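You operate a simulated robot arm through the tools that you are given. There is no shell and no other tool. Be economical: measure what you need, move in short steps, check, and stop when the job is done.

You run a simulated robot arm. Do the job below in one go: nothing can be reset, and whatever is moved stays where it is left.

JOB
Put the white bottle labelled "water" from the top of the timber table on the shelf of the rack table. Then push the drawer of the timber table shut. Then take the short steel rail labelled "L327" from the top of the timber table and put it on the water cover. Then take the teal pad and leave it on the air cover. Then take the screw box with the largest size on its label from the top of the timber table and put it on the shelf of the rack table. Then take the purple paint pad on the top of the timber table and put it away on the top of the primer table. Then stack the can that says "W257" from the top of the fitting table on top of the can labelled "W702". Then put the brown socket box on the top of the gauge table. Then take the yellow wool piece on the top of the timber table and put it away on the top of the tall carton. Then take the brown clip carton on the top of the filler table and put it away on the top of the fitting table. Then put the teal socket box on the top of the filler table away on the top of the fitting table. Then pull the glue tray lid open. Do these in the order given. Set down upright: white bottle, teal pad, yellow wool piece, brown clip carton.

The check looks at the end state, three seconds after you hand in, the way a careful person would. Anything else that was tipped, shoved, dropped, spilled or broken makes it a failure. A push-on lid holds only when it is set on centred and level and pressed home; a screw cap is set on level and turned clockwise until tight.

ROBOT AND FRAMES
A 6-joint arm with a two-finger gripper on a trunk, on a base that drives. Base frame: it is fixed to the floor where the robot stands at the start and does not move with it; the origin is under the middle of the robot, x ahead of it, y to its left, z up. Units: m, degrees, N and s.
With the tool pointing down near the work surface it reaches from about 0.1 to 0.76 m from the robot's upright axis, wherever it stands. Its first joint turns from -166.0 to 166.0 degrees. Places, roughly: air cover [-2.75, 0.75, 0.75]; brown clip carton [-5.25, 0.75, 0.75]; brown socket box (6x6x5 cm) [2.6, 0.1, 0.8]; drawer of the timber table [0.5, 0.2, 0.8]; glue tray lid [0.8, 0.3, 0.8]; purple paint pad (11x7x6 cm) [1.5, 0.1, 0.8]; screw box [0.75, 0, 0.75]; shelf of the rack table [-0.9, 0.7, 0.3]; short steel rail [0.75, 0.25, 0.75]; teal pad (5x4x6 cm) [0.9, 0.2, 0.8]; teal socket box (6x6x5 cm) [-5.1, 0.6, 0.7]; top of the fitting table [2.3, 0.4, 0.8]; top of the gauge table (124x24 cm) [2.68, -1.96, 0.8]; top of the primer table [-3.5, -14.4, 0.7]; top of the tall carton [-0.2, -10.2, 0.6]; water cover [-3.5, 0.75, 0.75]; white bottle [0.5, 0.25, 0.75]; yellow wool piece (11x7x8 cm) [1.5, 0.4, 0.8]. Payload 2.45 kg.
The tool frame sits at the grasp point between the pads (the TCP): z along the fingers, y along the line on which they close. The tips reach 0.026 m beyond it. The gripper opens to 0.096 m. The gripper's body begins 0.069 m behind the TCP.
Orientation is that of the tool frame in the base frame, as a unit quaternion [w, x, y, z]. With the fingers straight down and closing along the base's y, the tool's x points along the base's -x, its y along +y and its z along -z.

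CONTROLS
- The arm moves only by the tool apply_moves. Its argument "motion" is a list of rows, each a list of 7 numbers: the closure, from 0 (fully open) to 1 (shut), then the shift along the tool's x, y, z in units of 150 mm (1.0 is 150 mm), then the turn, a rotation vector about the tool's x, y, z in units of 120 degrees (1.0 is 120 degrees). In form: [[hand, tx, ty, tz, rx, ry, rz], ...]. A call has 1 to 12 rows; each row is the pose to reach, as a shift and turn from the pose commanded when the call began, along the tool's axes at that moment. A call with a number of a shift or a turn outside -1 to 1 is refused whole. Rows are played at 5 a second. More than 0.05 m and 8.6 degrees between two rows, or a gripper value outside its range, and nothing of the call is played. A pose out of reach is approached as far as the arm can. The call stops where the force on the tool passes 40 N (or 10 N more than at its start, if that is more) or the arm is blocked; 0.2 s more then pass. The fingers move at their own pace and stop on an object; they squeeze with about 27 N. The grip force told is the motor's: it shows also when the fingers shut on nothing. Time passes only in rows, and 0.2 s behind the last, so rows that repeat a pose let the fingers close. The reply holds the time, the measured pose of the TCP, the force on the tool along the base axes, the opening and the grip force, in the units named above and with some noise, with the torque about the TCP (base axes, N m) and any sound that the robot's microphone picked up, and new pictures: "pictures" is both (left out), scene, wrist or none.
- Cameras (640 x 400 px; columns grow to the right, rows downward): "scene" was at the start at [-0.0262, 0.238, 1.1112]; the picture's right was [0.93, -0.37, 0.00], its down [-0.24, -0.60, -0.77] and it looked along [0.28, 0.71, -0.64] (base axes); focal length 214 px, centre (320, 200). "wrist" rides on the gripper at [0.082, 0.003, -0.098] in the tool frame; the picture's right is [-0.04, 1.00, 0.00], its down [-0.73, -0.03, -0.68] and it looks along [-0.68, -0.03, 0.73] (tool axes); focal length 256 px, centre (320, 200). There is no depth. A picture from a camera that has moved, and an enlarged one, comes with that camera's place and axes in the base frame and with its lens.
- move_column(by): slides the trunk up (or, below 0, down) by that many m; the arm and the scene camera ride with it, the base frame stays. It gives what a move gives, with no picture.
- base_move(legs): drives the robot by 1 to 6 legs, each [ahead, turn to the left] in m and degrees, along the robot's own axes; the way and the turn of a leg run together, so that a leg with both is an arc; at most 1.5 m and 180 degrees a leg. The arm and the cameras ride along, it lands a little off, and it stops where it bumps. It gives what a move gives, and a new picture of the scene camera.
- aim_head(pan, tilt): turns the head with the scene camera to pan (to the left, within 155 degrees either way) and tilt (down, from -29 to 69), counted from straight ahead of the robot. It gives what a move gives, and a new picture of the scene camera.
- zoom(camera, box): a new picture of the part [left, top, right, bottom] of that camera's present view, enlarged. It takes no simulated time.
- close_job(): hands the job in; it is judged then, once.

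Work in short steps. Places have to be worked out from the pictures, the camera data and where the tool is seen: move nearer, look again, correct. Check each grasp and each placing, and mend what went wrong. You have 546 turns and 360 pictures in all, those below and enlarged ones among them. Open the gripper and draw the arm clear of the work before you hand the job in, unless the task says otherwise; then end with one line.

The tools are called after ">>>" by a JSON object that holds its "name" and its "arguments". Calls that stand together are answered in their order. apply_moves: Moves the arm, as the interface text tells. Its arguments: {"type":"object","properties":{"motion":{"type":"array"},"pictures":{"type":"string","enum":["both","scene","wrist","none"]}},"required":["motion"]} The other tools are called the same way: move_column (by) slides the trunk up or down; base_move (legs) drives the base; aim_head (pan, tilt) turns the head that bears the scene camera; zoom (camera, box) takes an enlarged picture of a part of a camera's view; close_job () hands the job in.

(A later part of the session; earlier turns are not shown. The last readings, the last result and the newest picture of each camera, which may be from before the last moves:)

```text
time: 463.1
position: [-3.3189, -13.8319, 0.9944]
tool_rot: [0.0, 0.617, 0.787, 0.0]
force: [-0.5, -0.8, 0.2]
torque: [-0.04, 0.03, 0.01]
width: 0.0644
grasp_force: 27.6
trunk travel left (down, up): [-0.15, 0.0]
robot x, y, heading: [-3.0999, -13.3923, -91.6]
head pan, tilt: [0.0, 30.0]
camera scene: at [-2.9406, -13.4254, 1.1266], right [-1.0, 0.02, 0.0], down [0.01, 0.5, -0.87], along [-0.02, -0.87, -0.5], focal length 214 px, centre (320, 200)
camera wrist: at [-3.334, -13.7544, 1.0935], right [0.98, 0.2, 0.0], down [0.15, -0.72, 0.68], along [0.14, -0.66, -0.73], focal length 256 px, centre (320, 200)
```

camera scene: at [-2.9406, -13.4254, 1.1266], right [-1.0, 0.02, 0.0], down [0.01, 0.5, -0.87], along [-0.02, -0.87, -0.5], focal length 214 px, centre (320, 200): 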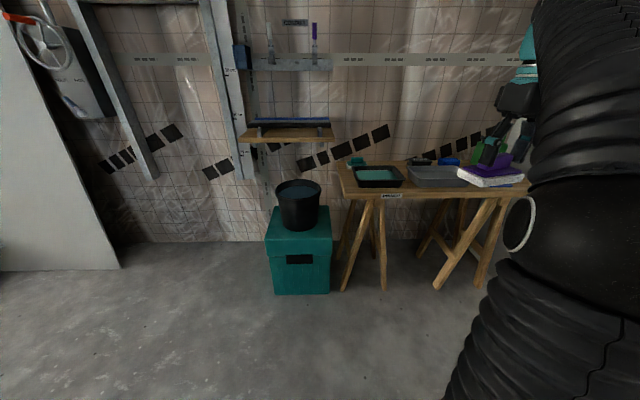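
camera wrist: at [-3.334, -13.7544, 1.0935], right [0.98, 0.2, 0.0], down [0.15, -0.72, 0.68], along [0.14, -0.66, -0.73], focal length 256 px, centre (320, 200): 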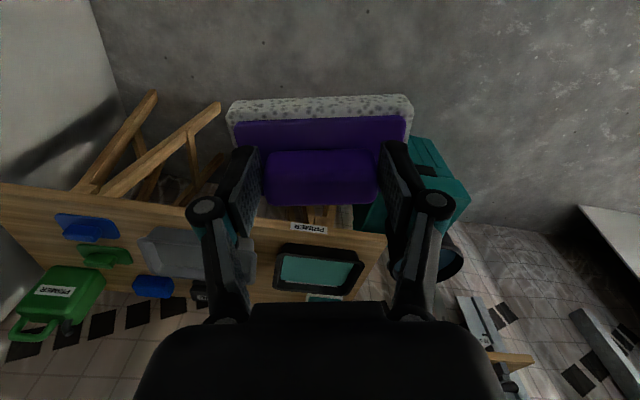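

>>> {"name": "zoom", "arguments": {"camera": "scene", "box": [330, 140, 540, 220]}}

>>> {"name": "zoom", "arguments": {"camera": "wrist", "box": [0, 170, 400, 340]}}

```text
3.05 times, centred on (435, 180) of scene
camera zoom: at [-2.9406, -13.4254, 1.1266], right [-1.0, 0.02, 0.0], down [0.01, 0.5, -0.87], along [-0.02, -0.87, -0.5], focal length 654 px, centre (-30, 261)
```

zoom: 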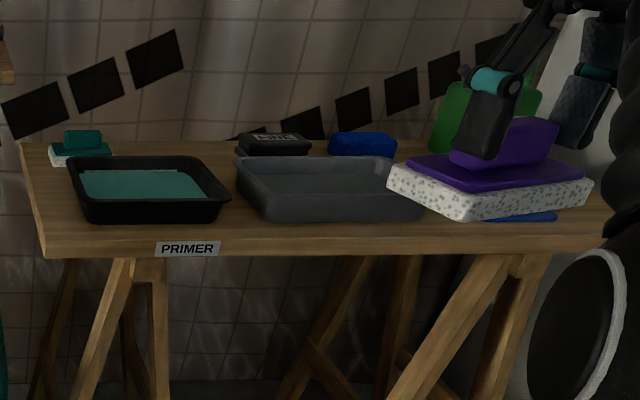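

```text
1.60 times, centred on (200, 255) of wrist
camera zoom: at [-3.334, -13.7544, 1.0935], right [0.98, 0.2, 0.0], down [0.15, -0.72, 0.68], along [0.14, -0.66, -0.73], focal length 410 px, centre (512, 112)
```

zoom: 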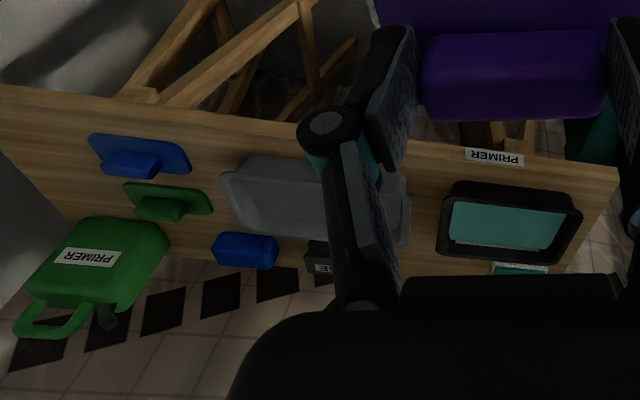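

There's a free strip behind the trays around (−3.33,−14.51), between a teal pad and a black block. I straighten the pad, recentre the arm and drive to (−3.33,−13.83).

>>> {"name": "apply_moves", "arguments": {"motion": [[1, 0, 0.2, 0, 0, 0, 0.03], [1, 0, 0.45, 0, 0, 0, 0.06], [1, 0, 0.7, 0, 0, 0, 0.09], [1, 0, 0.95, 0, 0, 0, 0.115]], "pictures": "none"}}

>>> {"name": "base_move", "arguments": {"legs": [[0, -26], [0.49, 0], [0, 27.5]]}}

```text
time: 464.1
position: [-3.1799, -13.7967, 0.9946]
tool_rot: [0.001, 0.707, 0.707, 0.001]
force: [-0.1, -0.2, -0.4]
torque: [0.02, -0.06, 0.01]
width: 0.0642
grasp_force: 26.6
trunk travel left (down, up): [-0.15, 0.0]
robot x, y, heading: [-3.1003, -13.3897, -91.4]
head pan, tilt: [0.0, 30.0]
```

```text
time: 469.7
position: [-3.39, -14.23, 0.9957]
tool_rot: [0.0, 0.697, 0.717, 0.001]
force: [0.0, 0.1, -0.7]
torque: [0.04, 0.01, -0.02]
width: 0.0643
grasp_force: 27.3
trunk travel left (down, up): [-0.15, 0.0]
robot x, y, heading: [-3.3258, -13.8247, -89.2]
head pan, tilt: [0.0, 30.0]
camera scene: at [-3.1629, -13.8521, 1.1267], right [-1.0, -0.01, 0.0], down [0.0, 0.5, -0.87], along [0.01, -0.87, -0.5], focal length 214 px, centre (320, 200)
```

scene: 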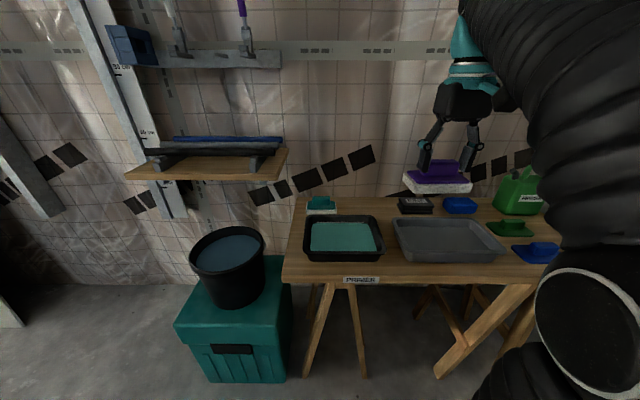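

The free spot centre is ≈(−3.33,−14.51). I move out over it in stages.

>>> {"name": "apply_moves", "arguments": {"motion": [[1, -0.2, 0.15, 0.1, 0, 0, 0], [1, -0.4, 0.3, 0.2, 0, 0, 0], [1, -0.6, 0.4, 0.3, 0, 0, 0], [1, -0.8, 0.41, 0.45, 0, 0, 0], [1, -1, 0.41, 0.6, 0, 0, 0], [1, -1, 0.41, 0.6, 0, 0, 0]]}}

```text
time: 471.1
position: [-3.3267, -14.3791, 0.9057]
tool_rot: [-0.001, 0.697, 0.717, 0.001]
force: [-0.1, 0.5, -0.3]
torque: [0.0, -0.02, -0.01]
width: 0.0645
grasp_force: 27.1
trunk travel left (down, up): [-0.15, 0.0]
robot x, y, heading: [-3.3204, -13.8266, -89.4]
head pan, tilt: [0.0, 30.0]
camera scene: at [-3.1629, -13.8521, 1.1267], right [-1.0, -0.01, 0.0], down [0.0, 0.5, -0.87], along [0.01, -0.87, -0.5], focal length 214 px, centre (320, 200)
camera wrist: at [-3.3254, -14.2984, 1.0034], right [1.0, -0.01, 0.0], down [-0.01, -0.73, 0.68], along [-0.01, -0.68, -0.73], focal length 256 px, centre (320, 200)
```

scene: 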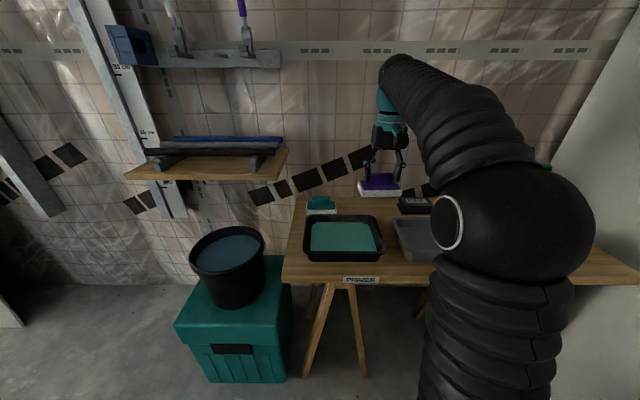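
wrist: 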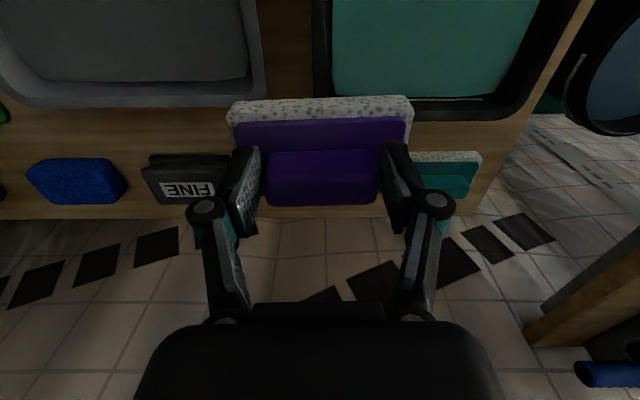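

Positions confirmed. I extend to y≈−14.508 and lower to z≈0.80.

>>> {"name": "apply_moves", "arguments": {"motion": [[1, -0.25, -0.02, 0.05, 0, 0, 0], [1, -0.5, -0.03, 0.1, 0, 0, 0], [1, -0.7, -0.03, 0.15, 0, 0, 0], [1, -0.86, -0.03, 0.25, 0, 0, 0], [1, -0.86, -0.03, 0.45, 0, 0, 0], [1, -0.86, -0.03, 0.65, 0, 0, 0], [1, -0.86, -0.03, 0.75, 0, 0, 0], [1, -0.86, -0.03, 0.75, 0, 0, 0]]}}

```text
time: 472.9
position: [-3.3247, -14.5071, 0.7924]
tool_rot: [0.0, 0.696, 0.718, 0.001]
force: [0.4, -0.8, -0.7]
torque: [-0.01, 0.04, 0.01]
width: 0.0642
grasp_force: 26.8
trunk travel left (down, up): [-0.15, 0.0]
robot x, y, heading: [-3.3215, -13.8257, -89.2]
head pan, tilt: [0.0, 30.0]
camera scene: at [-3.1629, -13.8522, 1.1267], right [-1.0, -0.01, 0.0], down [0.0, 0.5, -0.87], along [0.01, -0.87, -0.5], focal length 214 px, centre (320, 200)
camera wrist: at [-3.3237, -14.4264, 0.8909], right [1.0, -0.01, 0.0], down [-0.01, -0.73, 0.68], along [-0.01, -0.68, -0.73], focal length 256 px, centre (320, 200)
```

scene: 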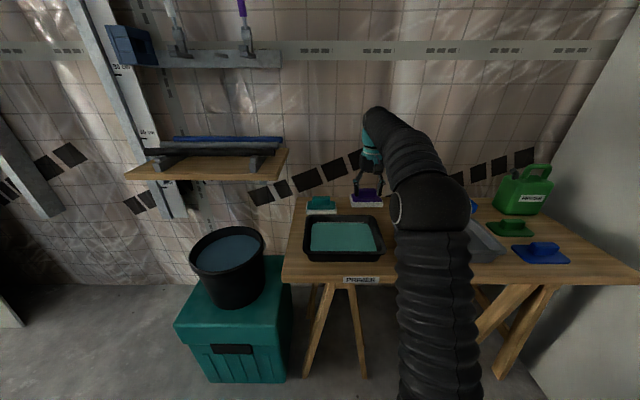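
wrist: 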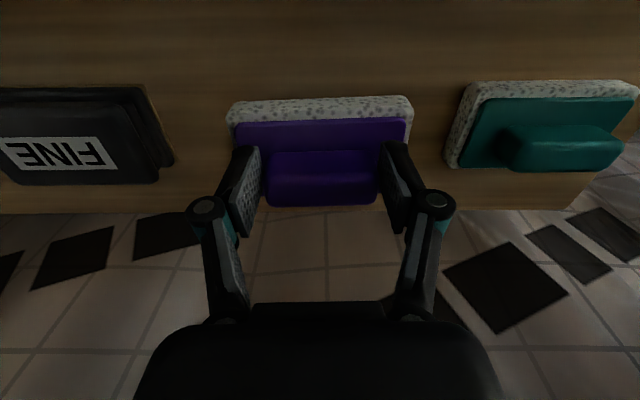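

Well placed. Lower in small rows to contact.

>>> {"name": "apply_moves", "arguments": {"motion": [[1, 0, 0, 0.04, 0, 0, 0], [1, 0, 0, 0.08, 0, 0, 0], [1, 0, 0, 0.11, 0, 0, 0], [1, 0, 0, 0.13, 0, 0, 0], [1, 0, 0, 0.13, 0, 0, 0]], "pictures": "none"}}

```text
time: 474.1
position: [-3.3268, -14.5067, 0.7727]
tool_rot: [0.0, 0.696, 0.718, 0.001]
force: [-0.4, 0.5, -2.0]
torque: [0.01, 0.0, -0.03]
width: 0.0641
grasp_force: 26.5
trunk travel left (down, up): [-0.15, 0.0]
robot x, y, heading: [-3.3238, -13.8212, -89.4]
head pan, tilt: [0.0, 30.0]
```

>>> {"name": "apply_moves", "arguments": {"motion": [[1, 0, 0, 0.02, 0, 0, 0], [1, 0, 0, 0.04, 0, 0, 0], [1, 0, 0, 0.055, 0, 0, 0], [1, 0, 0, 0.07, 0, 0, 0], [1, 0, 0, 0.07, 0, 0, 0]], "pictures": "none"}}

```text
time: 475.3
position: [-3.3267, -14.5074, 0.7628]
tool_rot: [-0.001, 0.697, 0.718, 0.001]
force: [0.4, 0.7, -0.9]
torque: [0.03, -0.01, -0.03]
width: 0.0644
grasp_force: 26.6
trunk travel left (down, up): [-0.15, 0.0]
robot x, y, heading: [-3.3206, -13.8223, -89.5]
head pan, tilt: [0.0, 30.0]
```

Not yet touching; continue.

>>> {"name": "apply_moves", "arguments": {"motion": [[1, 0, 0, 0.02, 0, 0, 0], [1, 0, 0, 0.04, 0, 0, 0], [1, 0, 0, 0.055, 0, 0, 0], [1, 0, 0, 0.055, 0, 0, 0]], "pictures": "wrist"}}

```text
time: 476.3
position: [-3.3253, -14.5067, 0.7555]
tool_rot: [0.001, 0.696, 0.718, 0.0]
force: [-0.8, -2.6, 23.5]
torque: [-0.24, -0.01, 0.01]
width: 0.0649
grasp_force: 26.9
trunk travel left (down, up): [-0.15, 0.0]
robot x, y, heading: [-3.3232, -13.8265, -89.6]
head pan, tilt: [0.0, 30.0]
camera wrist: at [-3.3248, -14.426, 0.8544], right [1.0, -0.01, 0.0], down [-0.01, -0.73, 0.68], along [-0.01, -0.68, -0.73], focal length 256 px, centre (320, 200)
```

wrist: 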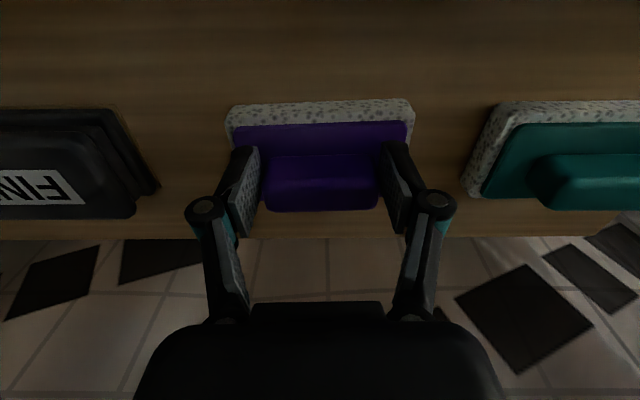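

Contact; release gently and lift away.

>>> {"name": "apply_moves", "arguments": {"motion": [[0.2, 0, 0, 0, 0, 0, 0], [0.15, 0, 0, 0, 0, 0, 0], [0.12, 0, 0, -0.05, 0, 0, 0], [0.12, 0, 0, -0.3, 0, 0, 0], [0.12, 0.1, 0, -0.55, 0, 0, 0], [0.12, 0.35, 0, -0.7, 0, 0, 0], [0.1, 0.6, 0, -0.8, 0, 0, 0], [0, 0.9, 0, -0.9, 0, 0, 0]]}}

```text
time: 478.1
position: [-3.3323, -14.3745, 0.8874]
tool_rot: [0.0, 0.697, 0.717, 0.002]
force: [0.3, -0.2, -1.5]
torque: [0.06, 0.01, 0.01]
width: 0.0961
grasp_force: 0.1
trunk travel left (down, up): [-0.15, 0.0]
robot x, y, heading: [-3.3259, -13.825, -89.5]
head pan, tilt: [0.0, 30.0]
camera scene: at [-3.1629, -13.8528, 1.1266], right [-1.0, -0.01, 0.0], down [0.0, 0.5, -0.87], along [0.01, -0.87, -0.5], focal length 214 px, centre (320, 200)
camera wrist: at [-3.3301, -14.2942, 0.987], right [1.0, -0.01, 0.0], down [-0.01, -0.74, 0.68], along [-0.01, -0.68, -0.74], focal length 256 px, centre (320, 200)
```

scene: 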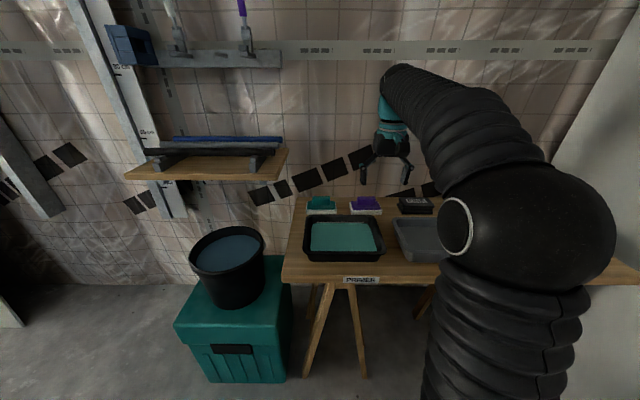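
wrist: 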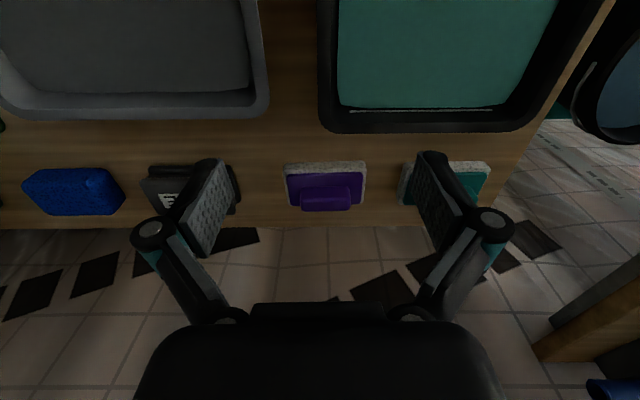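

Purple pad placed cleanly. I tuck the arm and start the drive back.

>>> {"name": "apply_moves", "arguments": {"motion": [[0, 0.2, 0, -0.2, 0, 0, 0], [0, 0.5, 0, -0.35, 0, 0, 0], [0, 0.75, 0, -0.5, 0, 0, 0], [0, 1, 0, -0.65, 0, 0, 0]], "pictures": "none"}}

>>> {"name": "base_move", "arguments": {"legs": [[-0.4, 0], [0, 134.5], [0.8, 0], [0, 42], [1.5, 0], [1.5, 0]]}}

```text
refused: row 2 steps farther than a row can; nothing moved
```

```text
time: 506.2
position: [-2.7467, -9.2662, 0.8889]
tool_rot: [0.001, 0.716, -0.698, 0.001]
force: [-0.1, -0.1, 0.3]
torque: [0.02, -0.01, 0.03]
width: 0.0961
grasp_force: 0.1
trunk travel left (down, up): [-0.15, 0.0]
robot x, y, heading: [-2.7533, -9.8148, 90.4]
head pan, tilt: [0.0, 30.0]
camera scene: at [-2.9118, -9.7852, 1.1267], right [1.0, 0.0, 0.0], down [0.0, -0.5, -0.87], along [0.0, 0.87, -0.5], focal length 214 px, centre (320, 200)
```

scene: 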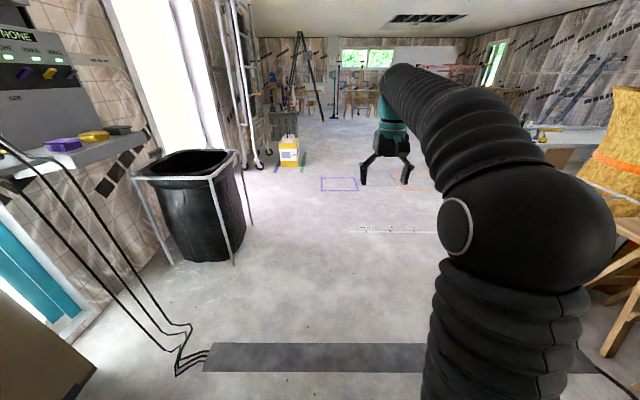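

I tuck the arm, then continue north to y≈−3.1.

>>> {"name": "apply_moves", "arguments": {"motion": [[0, 0.2, 0, -0.15, 0, 0, 0], [0, 0.4, 0, -0.3, 0, 0, 0], [0, 0.6, 0, -0.45, 0, 0, 0], [0, 0.8, 0, -0.6, 0, 0, 0], [0, 0.9, 0, -0.7, 0, 0, 0]], "pictures": "none"}}

>>> {"name": "base_move", "arguments": {"legs": [[0, -6], [1.5, 0], [1.5, 0], [1.5, 0], [1.5, 0], [0.65, 0]]}}

```text
time: 507.4
position: [-2.7452, -9.4014, 0.9941]
tool_rot: [0.0, 0.717, -0.697, 0.001]
force: [-0.7, -0.1, 1.4]
torque: [-0.03, 0.01, -0.02]
width: 0.096
grasp_force: 0.1
trunk travel left (down, up): [-0.15, 0.0]
robot x, y, heading: [-2.7613, -9.8185, 90.1]
head pan, tilt: [0.0, 30.0]
```

```text
time: 539.4
position: [-2.0658, -2.8396, 0.9927]
tool_rot: [0.0, -0.687, 0.726, -0.001]
force: [-0.2, 0.0, -0.4]
torque: [0.03, -0.03, -0.01]
width: 0.0959
grasp_force: 0.1
trunk travel left (down, up): [-0.15, 0.0]
robot x, y, heading: [-2.1123, -3.2549, 85.6]
head pan, tilt: [0.0, 30.0]
camera scene: at [-2.2644, -3.2083, 1.1267], right [1.0, -0.08, 0.0], down [-0.04, -0.5, -0.87], along [0.07, 0.86, -0.5], focal length 214 px, centre (320, 200)
```

scene: 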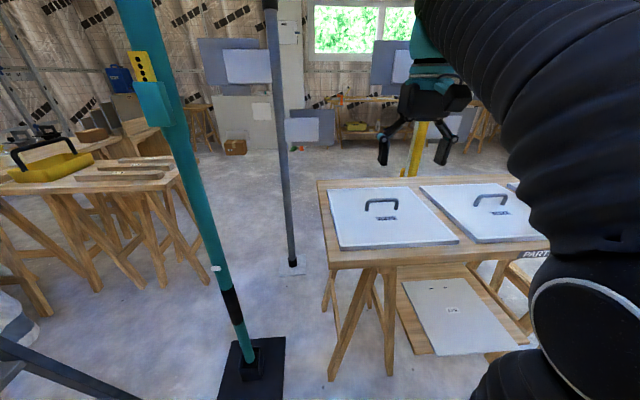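

I turn right and go east along y≈−3.1, past the board stand.

>>> {"name": "base_move", "arguments": {"legs": [[-0.05, 0], [0, -84], [1.3, 0], [0, 4], [1.5, 0], [1.05, 0]]}}

```text
time: 562.6
position: [2.1325, -3.0959, 0.9943]
tool_rot: [0.0, -0.044, 0.999, 0.0]
force: [-0.1, 0.1, -0.3]
torque: [0.03, -0.01, -0.04]
width: 0.0959
grasp_force: 0.0
trunk travel left (down, up): [-0.15, 0.0]
robot x, y, heading: [1.7181, -3.109, 3.9]
head pan, tilt: [0.0, 30.0]
camera scene: at [1.7396, -2.9489, 1.1267], right [0.07, -1.0, 0.0], down [-0.5, -0.03, -0.87], along [0.86, 0.06, -0.5], focal length 214 px, centre (320, 200)
```

scene: 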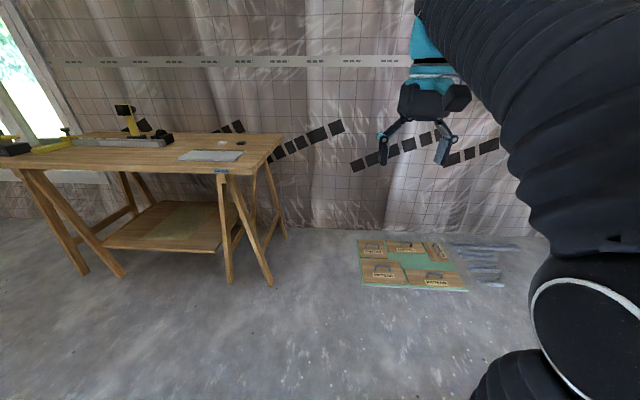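

Turn north and drive to the front of the fitting table.

>>> {"name": "base_move", "arguments": {"legs": [[0, 86], [1.5, 0], [0.85, 0], [0, -90], [0.4, 0], [0, 90]]}}

>>> {"name": "aim_head", "arguments": {"pan": -15, "tilt": 30}}

```text
time: 587.6
position: [2.1716, -0.3196, 0.9943]
tool_rot: [0.0, -0.691, 0.723, 0.0]
force: [-0.6, -0.1, 0.2]
torque: [-0.01, 0.02, 0.01]
width: 0.0958
grasp_force: 0.1
trunk travel left (down, up): [-0.15, 0.0]
robot x, y, heading: [2.1317, -0.7349, 86.0]
head pan, tilt: [0.0, 30.0]
camera scene: at [1.9779, -0.6895, 1.1267], right [1.0, -0.07, 0.0], down [-0.03, -0.5, -0.87], along [0.06, 0.86, -0.5], focal length 214 px, centre (320, 200)
```

scene: 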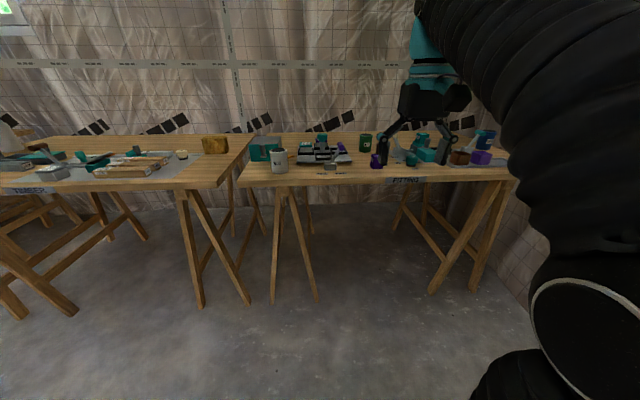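

```text
time: 588.4
position: [2.1706, -0.3186, 0.9945]
tool_rot: [-0.001, -0.692, 0.722, 0.0]
force: [-0.2, -0.1, -0.1]
torque: [-0.04, -0.02, -0.03]
width: 0.096
grasp_force: 0.1
trunk travel left (down, up): [-0.15, 0.0]
robot x, y, heading: [2.1277, -0.731, 86.2]
head pan, tilt: [-15.0, 30.0]
camera scene: at [2.001, -0.6941, 1.1267], right [0.95, -0.32, 0.0], down [-0.16, -0.47, -0.87], along [0.28, 0.82, -0.5], focal length 214 px, centre (320, 200)
```

scene: 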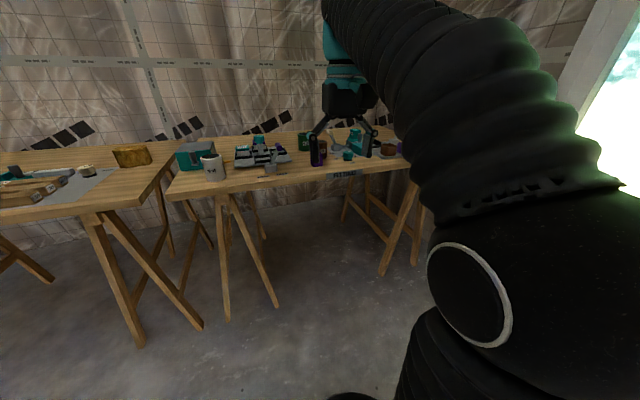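

Drive 0.25 closer and use zooms of both cameras to read the cans.

>>> {"name": "base_move", "arguments": {"legs": [[0, 4], [0.25, 0]]}}

>>> {"name": "aim_head", "arguments": {"pan": 5, "tilt": 35}}

>>> {"name": "zoom", "arguments": {"camera": "scene", "box": [180, 90, 480, 230]}}

>>> {"name": "zoom", "arguments": {"camera": "wrist", "box": [0, 0, 640, 400]}}

```text
time: 590.7
position: [2.1414, -0.0702, 0.994]
tool_rot: [0.001, 0.716, -0.698, 0.001]
force: [-0.5, 0.0, 0.0]
torque: [0.0, 0.02, 0.02]
width: 0.096
grasp_force: 0.0
trunk travel left (down, up): [-0.15, 0.0]
robot x, y, heading: [2.1304, -0.4862, 90.1]
head pan, tilt: [-15.0, 30.0]
camera scene: at [1.9978, -0.4581, 1.1267], right [0.97, -0.25, 0.0], down [-0.13, -0.48, -0.87], along [0.22, 0.84, -0.5], focal length 214 px, centre (320, 200)
```

scene: 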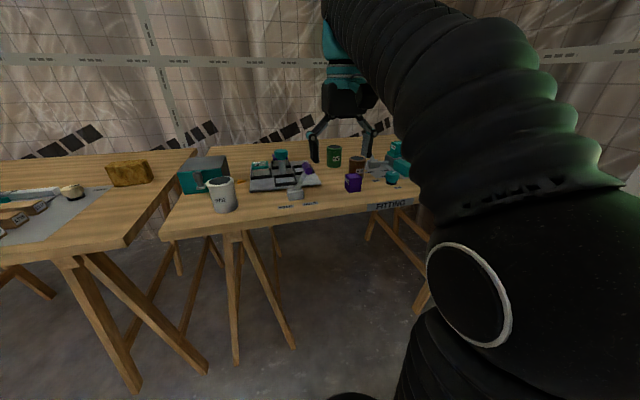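

```text
time: 591.5
position: [2.1413, -0.0714, 0.9938]
tool_rot: [0.0, 0.716, -0.698, 0.001]
force: [-0.2, 0.2, 0.5]
torque: [0.0, -0.02, 0.02]
width: 0.0962
grasp_force: 0.1
trunk travel left (down, up): [-0.15, 0.0]
robot x, y, heading: [2.1301, -0.4874, 90.5]
head pan, tilt: [5.0, 35.0]
camera scene: at [1.9668, -0.4579, 1.1189], right [1.0, 0.09, 0.0], down [0.05, -0.57, -0.82], along [-0.07, 0.82, -0.57], focal length 214 px, centre (320, 200)
```

scene: 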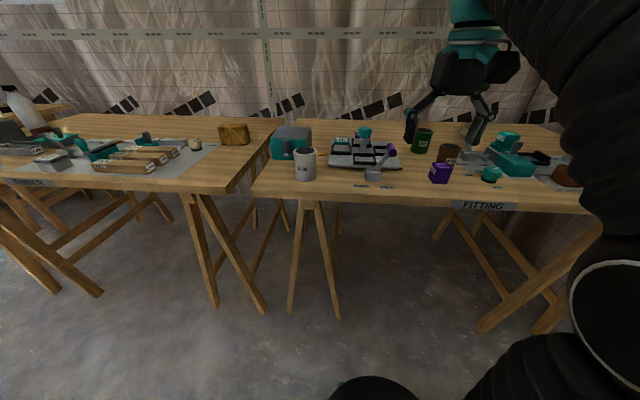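

```text
2.13 times, centred on (330, 160) of scene
camera zoom: at [1.9668, -0.4579, 1.1189], right [1.0, 0.09, 0.0], down [0.05, -0.57, -0.82], along [-0.07, 0.82, -0.57], focal length 458 px, centre (299, 285)
```

zoom: 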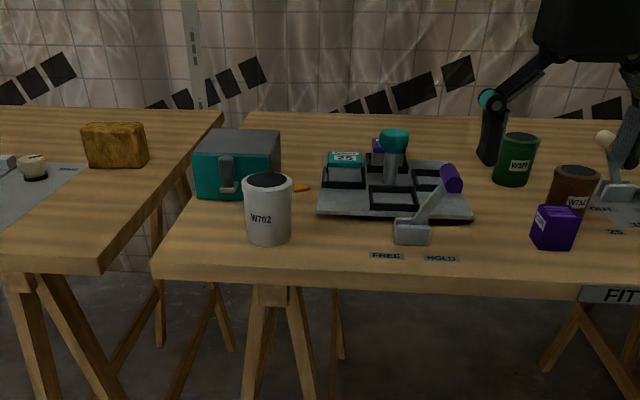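

```text
1.00 times, centred on (320, 200) of wrist (not enlarged: the box is as wide or as high as the picture)
camera zoom: at [2.1403, -0.1538, 1.0928], right [-1.0, 0.01, 0.0], down [0.01, 0.73, 0.68], along [0.01, 0.68, -0.74], focal length 256 px, centre (320, 200)
```

zoom: 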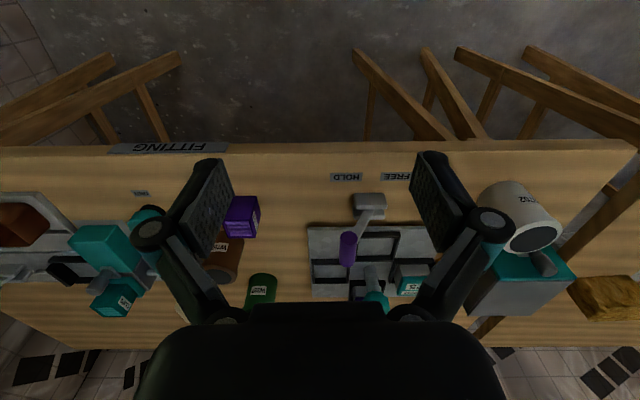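

I zoom further on the green and brown cans.

>>> {"name": "zoom", "arguments": {"camera": "scene", "box": [400, 115, 500, 190]}}

```text
5.33 times, centred on (450, 152) of scene
camera zoom: at [1.9668, -0.4579, 1.1189], right [1.0, 0.09, 0.0], down [0.05, -0.57, -0.82], along [-0.07, 0.82, -0.57], focal length 1144 px, centre (-373, 453)
```

zoom: 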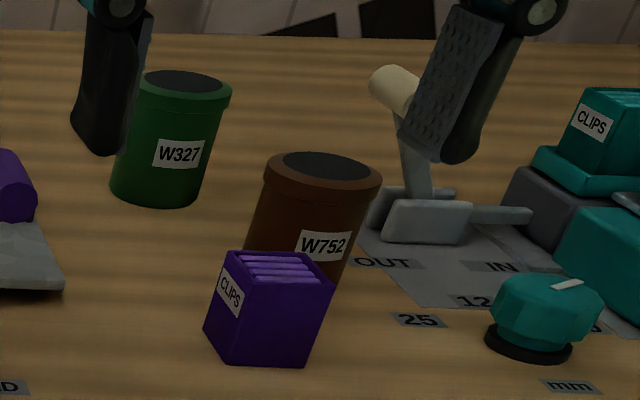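

Those are W327 and W752. A blue can stands further right; I move right to see.

>>> {"name": "base_move", "arguments": {"legs": [[-0.15, 0], [0, -90], [0.5, 0], [0, 90]]}}

>>> {"name": "zoom", "arguments": {"camera": "scene", "box": [200, 90, 480, 230]}}

>>> {"name": "zoom", "arguments": {"camera": "wrist", "box": [0, 100, 640, 400]}}

```text
time: 603.0
position: [2.6385, -0.2144, 0.9938]
tool_rot: [0.0, 0.717, -0.697, 0.001]
force: [-0.5, 1.1, 0.1]
torque: [0.07, 0.0, 0.04]
width: 0.096
grasp_force: 0.2
trunk travel left (down, up): [-0.15, 0.0]
robot x, y, heading: [2.6264, -0.6273, 90.3]
head pan, tilt: [5.0, 35.0]
camera scene: at [2.4641, -0.6013, 1.1189], right [1.0, 0.09, 0.0], down [0.05, -0.57, -0.82], along [-0.07, 0.82, -0.57], focal length 214 px, centre (320, 200)
```

scene: 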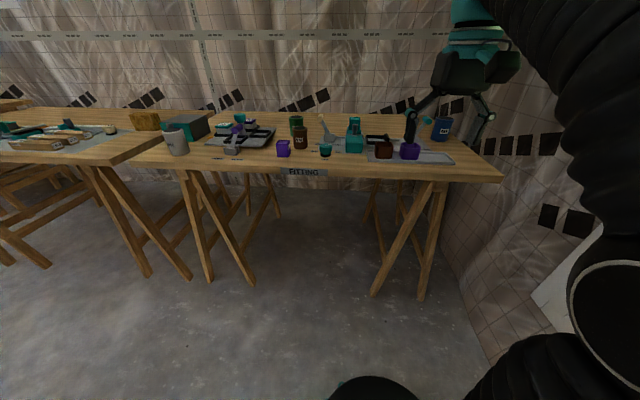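

```text
2.29 times, centred on (340, 160) of scene
camera zoom: at [2.4641, -0.6013, 1.1189], right [1.0, 0.09, 0.0], down [0.05, -0.57, -0.82], along [-0.07, 0.82, -0.57], focal length 490 px, centre (274, 291)
```

zoom: 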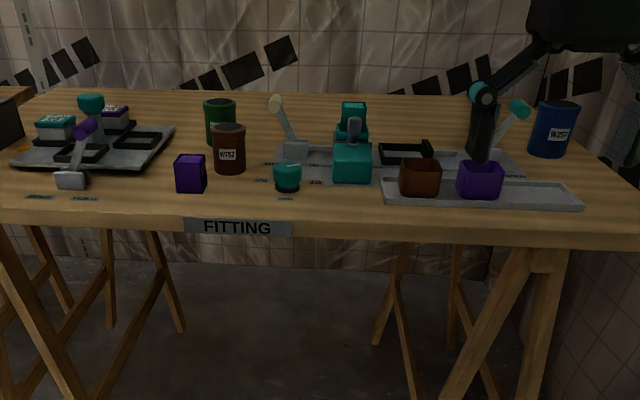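

```text
1.00 times, centred on (320, 250) of wrist (not enlarged: the box is as wide or as high as the picture)
camera zoom: at [2.6377, -0.2973, 1.0928], right [-1.0, 0.01, 0.0], down [0.01, 0.73, 0.68], along [0.01, 0.68, -0.74], focal length 256 px, centre (320, 150)
```

zoom: 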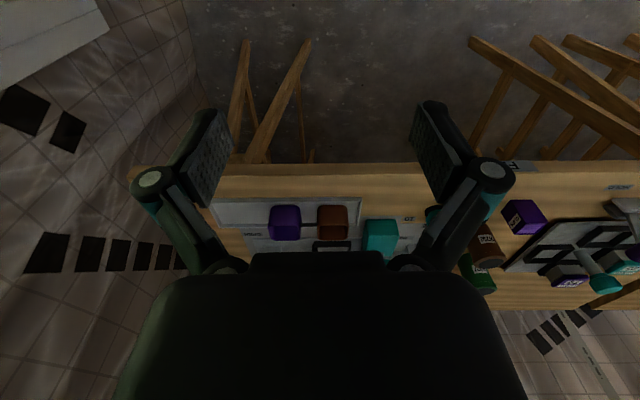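

The blue can at ≈(2.91,0.37) is W257. I drive to about (2.87,−0.28) for it.

>>> {"name": "base_move", "arguments": {"legs": [[0, -35], [0.42, 0], [0, 35]]}}

>>> {"name": "aim_head", "arguments": {"pan": 10, "tilt": 40}}

>>> {"name": "zoom", "arguments": {"camera": "wrist", "box": [0, 0, 640, 400]}}

```text
time: 607.1
position: [3.0841, 0.0394, 0.9943]
tool_rot: [-0.002, -0.481, 0.877, -0.001]
force: [0.5, -0.5, -0.7]
torque: [-0.02, -0.02, 0.0]
width: 0.096
grasp_force: 0.0
trunk travel left (down, up): [-0.15, 0.0]
robot x, y, heading: [2.8386, -0.2995, 56.0]
head pan, tilt: [5.0, 35.0]
stopped in leg 2: the robot was blocked; the commanded pose is now the measured one
camera scene: at [2.7209, -0.1815, 1.1189], right [0.88, -0.48, 0.0], down [-0.28, -0.5, -0.82], along [0.4, 0.72, -0.57], focal length 214 px, centre (320, 200)
```

scene: 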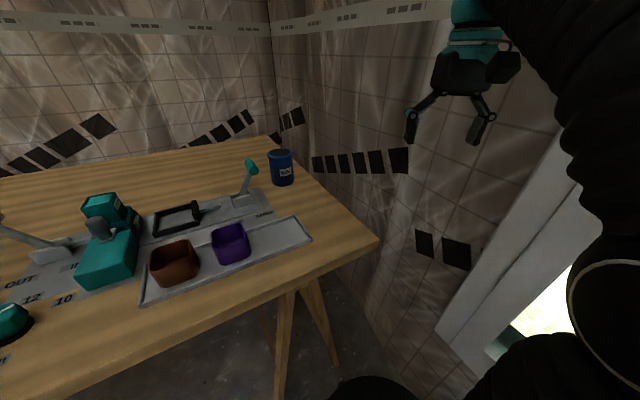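

```text
time: 607.8
position: [3.0848, 0.0387, 0.9949]
tool_rot: [-0.002, -0.481, 0.877, -0.001]
force: [-0.5, -0.1, -0.3]
torque: [0.0, -0.01, 0.0]
width: 0.0962
grasp_force: 0.0
trunk travel left (down, up): [-0.15, 0.0]
robot x, y, heading: [2.8401, -0.2989, 56.2]
head pan, tilt: [10.0, 40.0]
camera scene: at [2.7128, -0.1809, 1.1113], right [0.91, -0.41, 0.0], down [-0.26, -0.59, -0.77], along [0.31, 0.7, -0.64], focal length 214 px, centre (320, 200)
```

scene: 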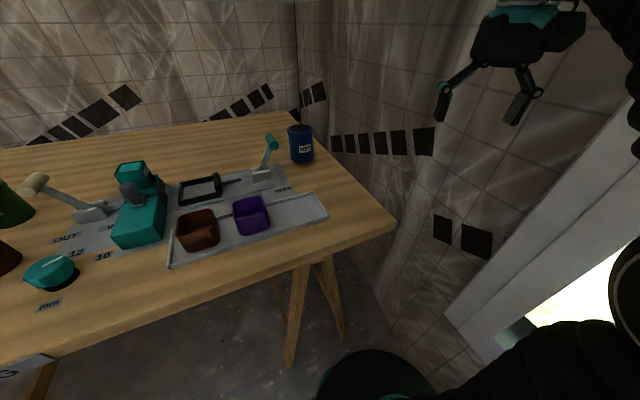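

```text
1.00 times, centred on (320, 200) of wrist (not enlarged: the box is as wide or as high as the picture)
camera zoom: at [3.037, -0.0291, 1.0923], right [-0.82, 0.57, 0.0], down [0.42, 0.6, 0.68], along [0.39, 0.56, -0.74], focal length 256 px, centre (320, 200)
```

zoom: 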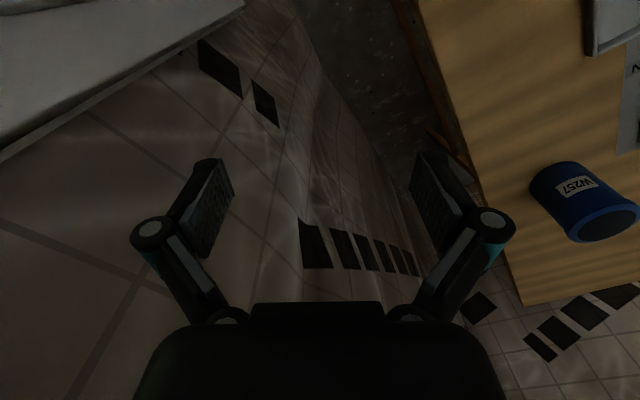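

The robot was blocked (elbow toward the window wall). I back out slightly and turn left.

>>> {"name": "base_move", "arguments": {"legs": [[-0.12, 0], [0, 34]]}}

>>> {"name": "zoom", "arguments": {"camera": "wrist", "box": [0, 0, 640, 400]}}

```text
time: 610.6
position: [2.786, 0.0187, 0.9941]
tool_rot: [0.001, 0.717, -0.697, 0.001]
force: [-0.6, 0.2, -0.1]
torque: [0.01, 0.01, 0.0]
width: 0.0959
grasp_force: 0.1
trunk travel left (down, up): [-0.15, 0.0]
robot x, y, heading: [2.7736, -0.3953, 89.9]
head pan, tilt: [10.0, 40.0]
camera scene: at [2.604, -0.3724, 1.1113], right [0.98, 0.18, 0.0], down [0.11, -0.63, -0.77], along [-0.14, 0.75, -0.64], focal length 214 px, centre (320, 200)
```

scene: 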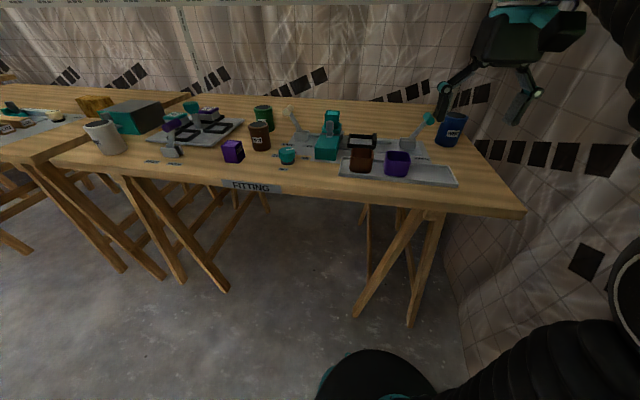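

```text
1.00 times, centred on (320, 200) of wrist (not enlarged: the box is as wide or as high as the picture)
camera zoom: at [2.7853, -0.0638, 1.0923], right [-1.0, 0.01, 0.0], down [0.01, 0.74, 0.68], along [0.01, 0.68, -0.74], focal length 256 px, centre (320, 200)
```

zoom: 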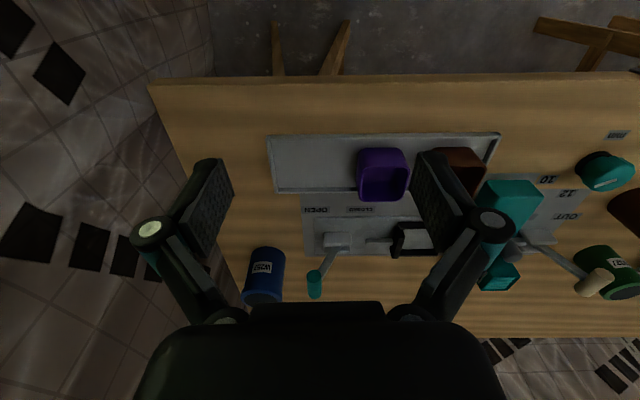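

I advance 0.12 m and move the hand above the can at safe height.

>>> {"name": "base_move", "arguments": {"legs": [[0.12, 0]]}}

>>> {"name": "apply_moves", "arguments": {"motion": [[0, -0.2, -0.15, 0.1, 0, 0, 0], [0, -0.4, -0.3, 0.15, 0, 0, 0], [0, -0.6, -0.45, 0.2, 0, 0, 0], [0, -0.75, -0.6, 0.25, 0, 0, 0]], "pictures": "wrist"}}

```text
time: 611.9
position: [2.7875, 0.1395, 0.9939]
tool_rot: [0.001, 0.716, -0.698, 0.001]
force: [-0.2, -0.5, 0.0]
torque: [-0.01, 0.0, -0.04]
width: 0.0959
grasp_force: 0.2
trunk travel left (down, up): [-0.15, 0.0]
robot x, y, heading: [2.7731, -0.2768, 89.9]
head pan, tilt: [10.0, 40.0]
camera scene: at [2.6037, -0.2517, 1.1113], right [0.98, 0.18, 0.0], down [0.11, -0.63, -0.77], along [-0.14, 0.75, -0.64], focal length 214 px, centre (320, 200)
```

scene: 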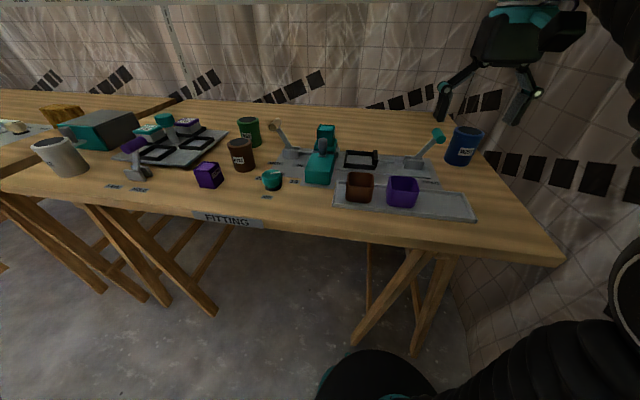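

```text
time: 612.9
position: [2.8729, 0.2551, 0.9562]
tool_rot: [0.001, 0.716, -0.698, 0.001]
force: [0.4, -0.3, 0.9]
torque: [0.04, -0.03, -0.01]
width: 0.0962
grasp_force: 0.0
trunk travel left (down, up): [-0.15, 0.0]
robot x, y, heading: [2.7735, -0.2757, 90.3]
head pan, tilt: [10.0, 40.0]
camera wrist: at [2.8716, 0.1726, 1.055], right [-1.0, 0.01, 0.0], down [0.01, 0.74, 0.68], along [0.01, 0.68, -0.74], focal length 256 px, centre (320, 200)
```

wrist: 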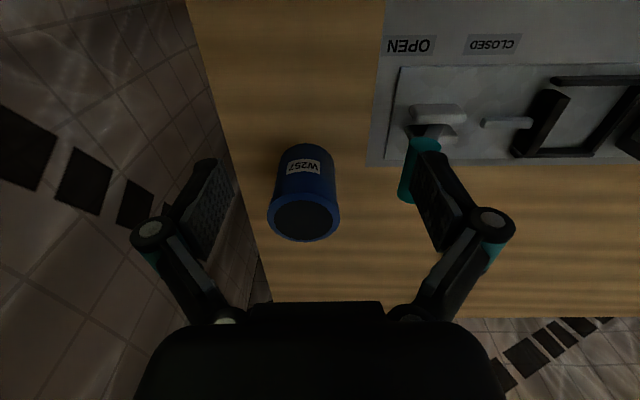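

Can centre ≈(2.89,0.358), diameter ≈68 mm, top ≈0.88. I move above it at z≈0.918.

>>> {"name": "apply_moves", "arguments": {"motion": [[0, -0.2, -0.05, 0.1, 0, 0, 0], [0, -0.4, -0.1, 0.2, 0, 0, 0], [0, -0.6, -0.134, 0.25, 0, 0, 0], [0, -0.683, -0.134, 0.253, 0, 0, 0], [0, -0.683, -0.134, 0.253, 0, 0, 0]], "pictures": "wrist"}}

```text
time: 614.1
position: [2.8897, 0.357, 0.918]
tool_rot: [0.001, 0.717, -0.697, 0.001]
force: [0.1, -0.2, -0.4]
torque: [-0.02, -0.01, -0.02]
width: 0.0962
grasp_force: 0.2
trunk travel left (down, up): [-0.15, 0.0]
robot x, y, heading: [2.7751, -0.2765, 90.3]
head pan, tilt: [10.0, 40.0]
camera wrist: at [2.8888, 0.2738, 1.0167], right [-1.0, 0.01, 0.0], down [0.01, 0.74, 0.68], along [0.01, 0.68, -0.74], focal length 256 px, centre (320, 200)
```

wrist: 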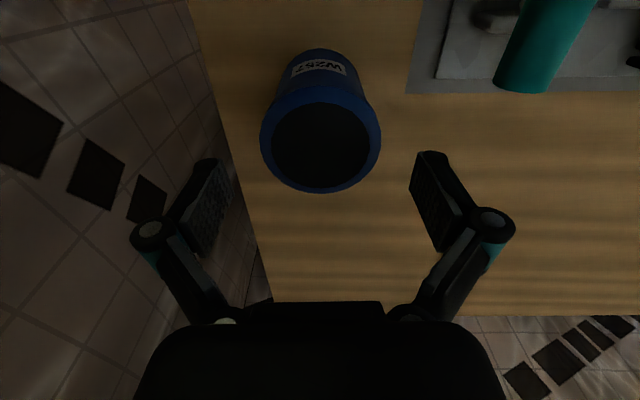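

Centred to within 2 mm. I descend and close.

>>> {"name": "apply_moves", "arguments": {"motion": [[0, 0.01, 0, 0.12, 0, 0, 0], [0, 0.01, 0, 0.24, 0, 0, 0], [0, 0.01, 0, 0.36, 0, 0, 0], [0, 0.01, 0, 0.467, 0, 0, 0], [0, 0.01, 0, 0.467, 0, 0, 0], [1, 0.01, 0, 0.467, 0, 0, 0], [1, 0.01, 0, 0.467, 0, 0, 0], [1, 0.01, 0, 0.467, 0, 0, 0]], "pictures": "wrist"}}

```text
time: 615.9
position: [2.8909, 0.3548, 0.8479]
tool_rot: [0.001, 0.717, -0.697, 0.001]
force: [-1.5, 3.3, 9.2]
torque: [0.02, -0.08, 0.05]
width: 0.0691
grasp_force: 27.2
trunk travel left (down, up): [-0.15, 0.0]
robot x, y, heading: [2.7768, -0.2792, 90.3]
head pan, tilt: [10.0, 40.0]
camera wrist: at [2.8893, 0.2716, 0.9464], right [-1.0, 0.01, 0.0], down [0.01, 0.73, 0.68], along [0.01, 0.68, -0.73], focal length 256 px, centre (320, 200)
```

wrist: 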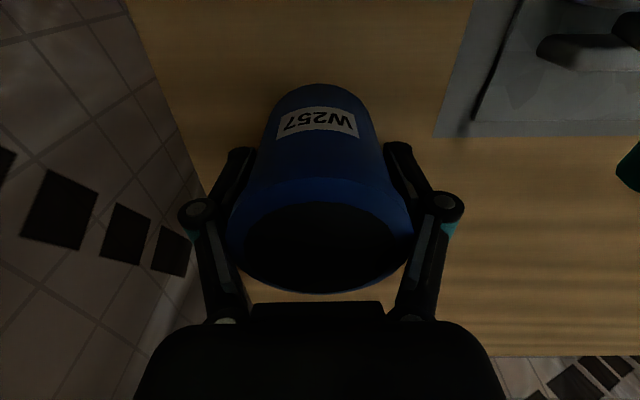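

Gripped. I lift, then retract toward the robot.

>>> {"name": "apply_moves", "arguments": {"motion": [[1, 0, 0, -0.1, 0, 0, 0], [1, 0, 0, -0.3, 0, 0, 0], [1, 0.1, 0, -0.5, 0, 0, 0], [1, 0.35, 0, -0.65, 0, 0, 0], [1, 0.6, 0.1, -0.8, 0, 0, 0], [1, 0.85, 0.2, -0.9, 0, 0, 0], [1, 1, 0.4, -1, 0, 0, 0]], "pictures": "wrist"}}

```text
time: 617.5
position: [2.8355, 0.2036, 0.998]
tool_rot: [0.001, 0.717, -0.697, 0.001]
force: [0.3, -0.2, -1.8]
torque: [-0.03, 0.01, -0.01]
width: 0.0684
grasp_force: 26.7
trunk travel left (down, up): [-0.15, 0.0]
robot x, y, heading: [2.7701, -0.2766, 90.1]
head pan, tilt: [10.0, 40.0]
camera wrist: at [2.8344, 0.1215, 1.0966], right [-1.0, 0.01, 0.0], down [0.01, 0.74, 0.68], along [0.01, 0.68, -0.74], focal length 256 px, centre (320, 200)
```

wrist: 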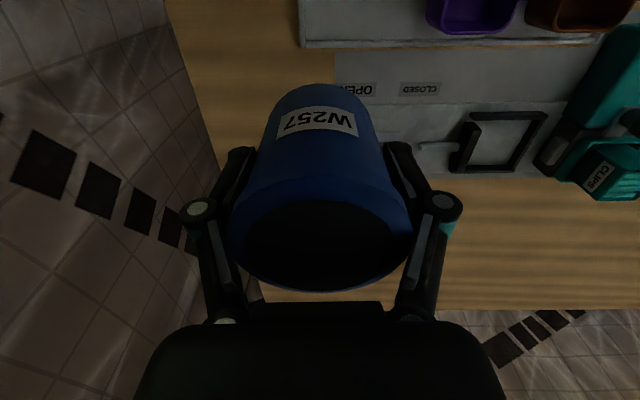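

Held. I drive left to stand in front of W702.

>>> {"name": "base_move", "arguments": {"legs": [[-0.3, 0], [0, 90], [0.9, 0], [0, -90], [0.12, 0]]}}

>>> {"name": "zoom", "arguments": {"camera": "wrist", "box": [0, 0, 640, 400]}}

```text
time: 632.4
position: [1.9191, 0.0052, 0.9989]
tool_rot: [0.001, 0.727, -0.687, 0.002]
force: [0.0, -0.8, -2.6]
torque: [-0.02, -0.01, 0.01]
width: 0.067
grasp_force: 27.2
trunk travel left (down, up): [-0.15, 0.0]
robot x, y, heading: [1.87, -0.4779, 92.0]
head pan, tilt: [10.0, 40.0]
camera scene: at [1.6998, -0.4562, 1.1113], right [0.98, 0.21, 0.0], down [0.13, -0.63, -0.77], along [-0.16, 0.75, -0.64], focal length 214 px, centre (320, 200)
```

scene: 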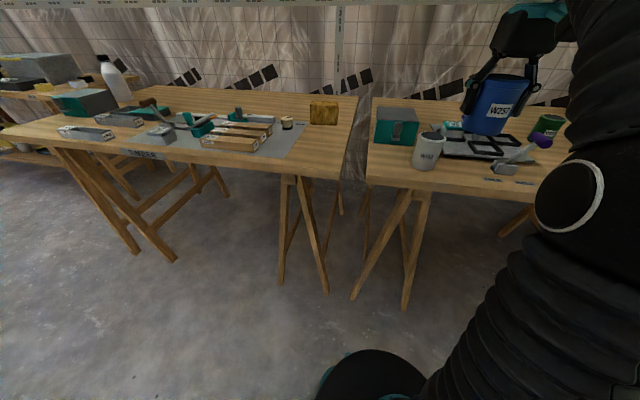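

```text
1.00 times, centred on (320, 200) of wrist (not enlarged: the box is as wide or as high as the picture)
camera zoom: at [1.9193, -0.0767, 1.0969], right [-1.0, -0.02, 0.0], down [-0.01, 0.74, 0.68], along [-0.01, 0.68, -0.74], focal length 256 px, centre (320, 200)
```

zoom: 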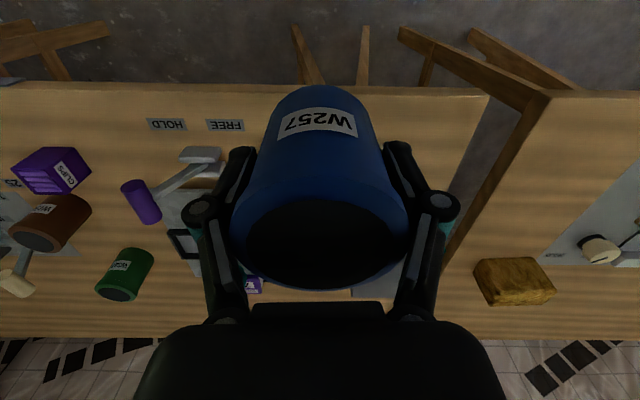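

I zoom on W702 with the scene camera to fix its position.

>>> {"name": "zoom", "arguments": {"camera": "scene", "box": [360, 60, 580, 200]}}

```text
2.86 times, centred on (470, 130) of scene
camera zoom: at [1.6998, -0.4562, 1.1113], right [0.98, 0.21, 0.0], down [0.13, -0.63, -0.77], along [-0.16, 0.75, -0.64], focal length 613 px, centre (-109, 400)
```

zoom: 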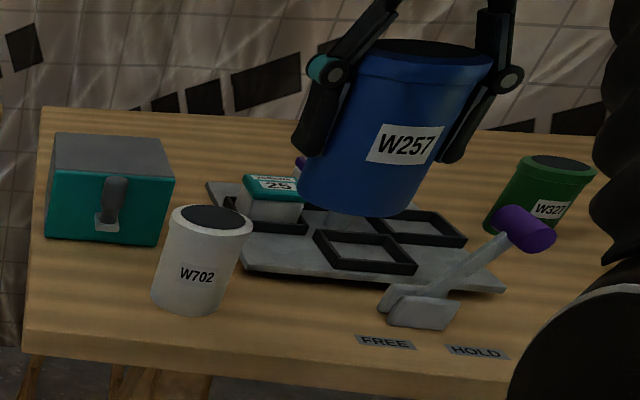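

W702: centre ≈(1.876,0.130), top ≈0.879. I advance 0.1 and re-measure.

>>> {"name": "base_move", "arguments": {"legs": [[0.1, 0]]}}

>>> {"name": "zoom", "arguments": {"camera": "scene", "box": [360, 60, 580, 220]}}

```text
time: 633.5
position: [1.9158, 0.1052, 0.9982]
tool_rot: [0.002, 0.726, -0.688, 0.001]
force: [-0.8, -0.9, -2.2]
torque: [0.01, 0.01, 0.0]
width: 0.067
grasp_force: 27.6
trunk travel left (down, up): [-0.15, 0.0]
robot x, y, heading: [1.8657, -0.3736, 91.5]
head pan, tilt: [10.0, 40.0]
camera scene: at [1.6967, -0.3565, 1.1113], right [0.98, 0.2, 0.0], down [0.13, -0.63, -0.77], along [-0.16, 0.75, -0.64], focal length 214 px, centre (320, 200)
```

scene: 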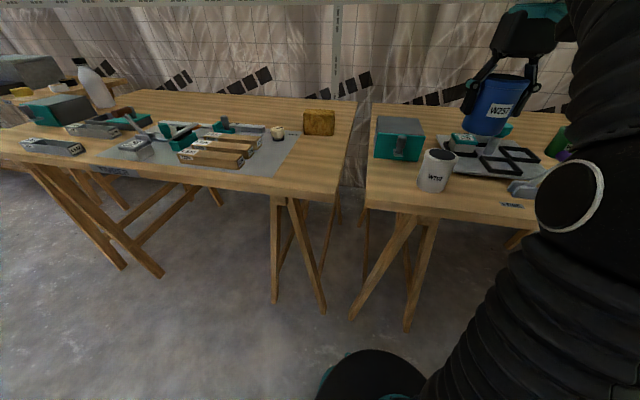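

```text
2.50 times, centred on (470, 140) of scene
camera zoom: at [1.6967, -0.3565, 1.1113], right [0.98, 0.2, 0.0], down [0.13, -0.63, -0.77], along [-0.16, 0.75, -0.64], focal length 536 px, centre (-55, 350)
```

zoom: 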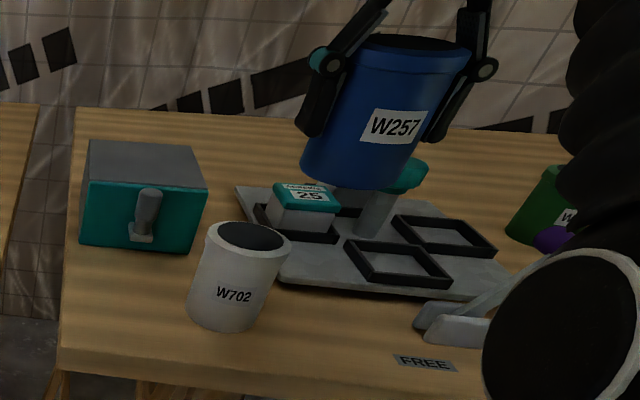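

For precision I shift the hand right 0.15 so the wrist camera sees W702 directly.

>>> {"name": "apply_moves", "arguments": {"motion": [[1, 0.1, -0.25, 0, 0, 0, 0], [1, 0.2, -0.5, 0, 0, 0, 0], [1, 0.3, -0.75, 0, 0, 0, 0], [1, 0.4, -1, 0, 0, 0, 0], [1, 0.4, -1, 0, 0, 0, 0]], "pictures": "wrist"}}

```text
time: 634.7
position: [2.0686, 0.0519, 1.0]
tool_rot: [0.001, 0.726, -0.688, 0.001]
force: [-0.3, -1.0, -2.5]
torque: [0.0, 0.02, -0.01]
width: 0.0672
grasp_force: 26.5
trunk travel left (down, up): [-0.15, 0.0]
robot x, y, heading: [1.8666, -0.3753, 91.2]
head pan, tilt: [10.0, 40.0]
camera wrist: at [2.0693, -0.0304, 1.0983], right [-1.0, -0.01, 0.0], down [-0.01, 0.74, 0.68], along [-0.01, 0.68, -0.74], focal length 256 px, centre (320, 200)
```

wrist: 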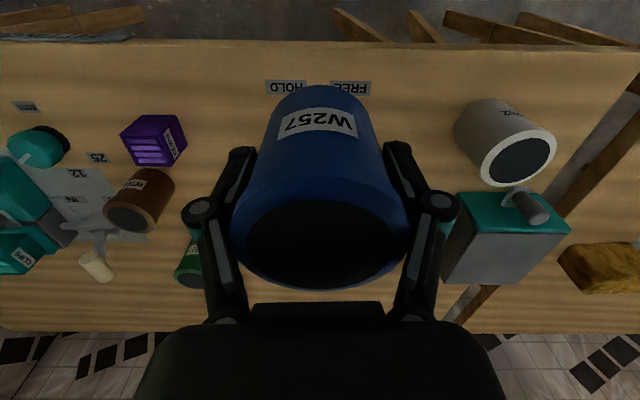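

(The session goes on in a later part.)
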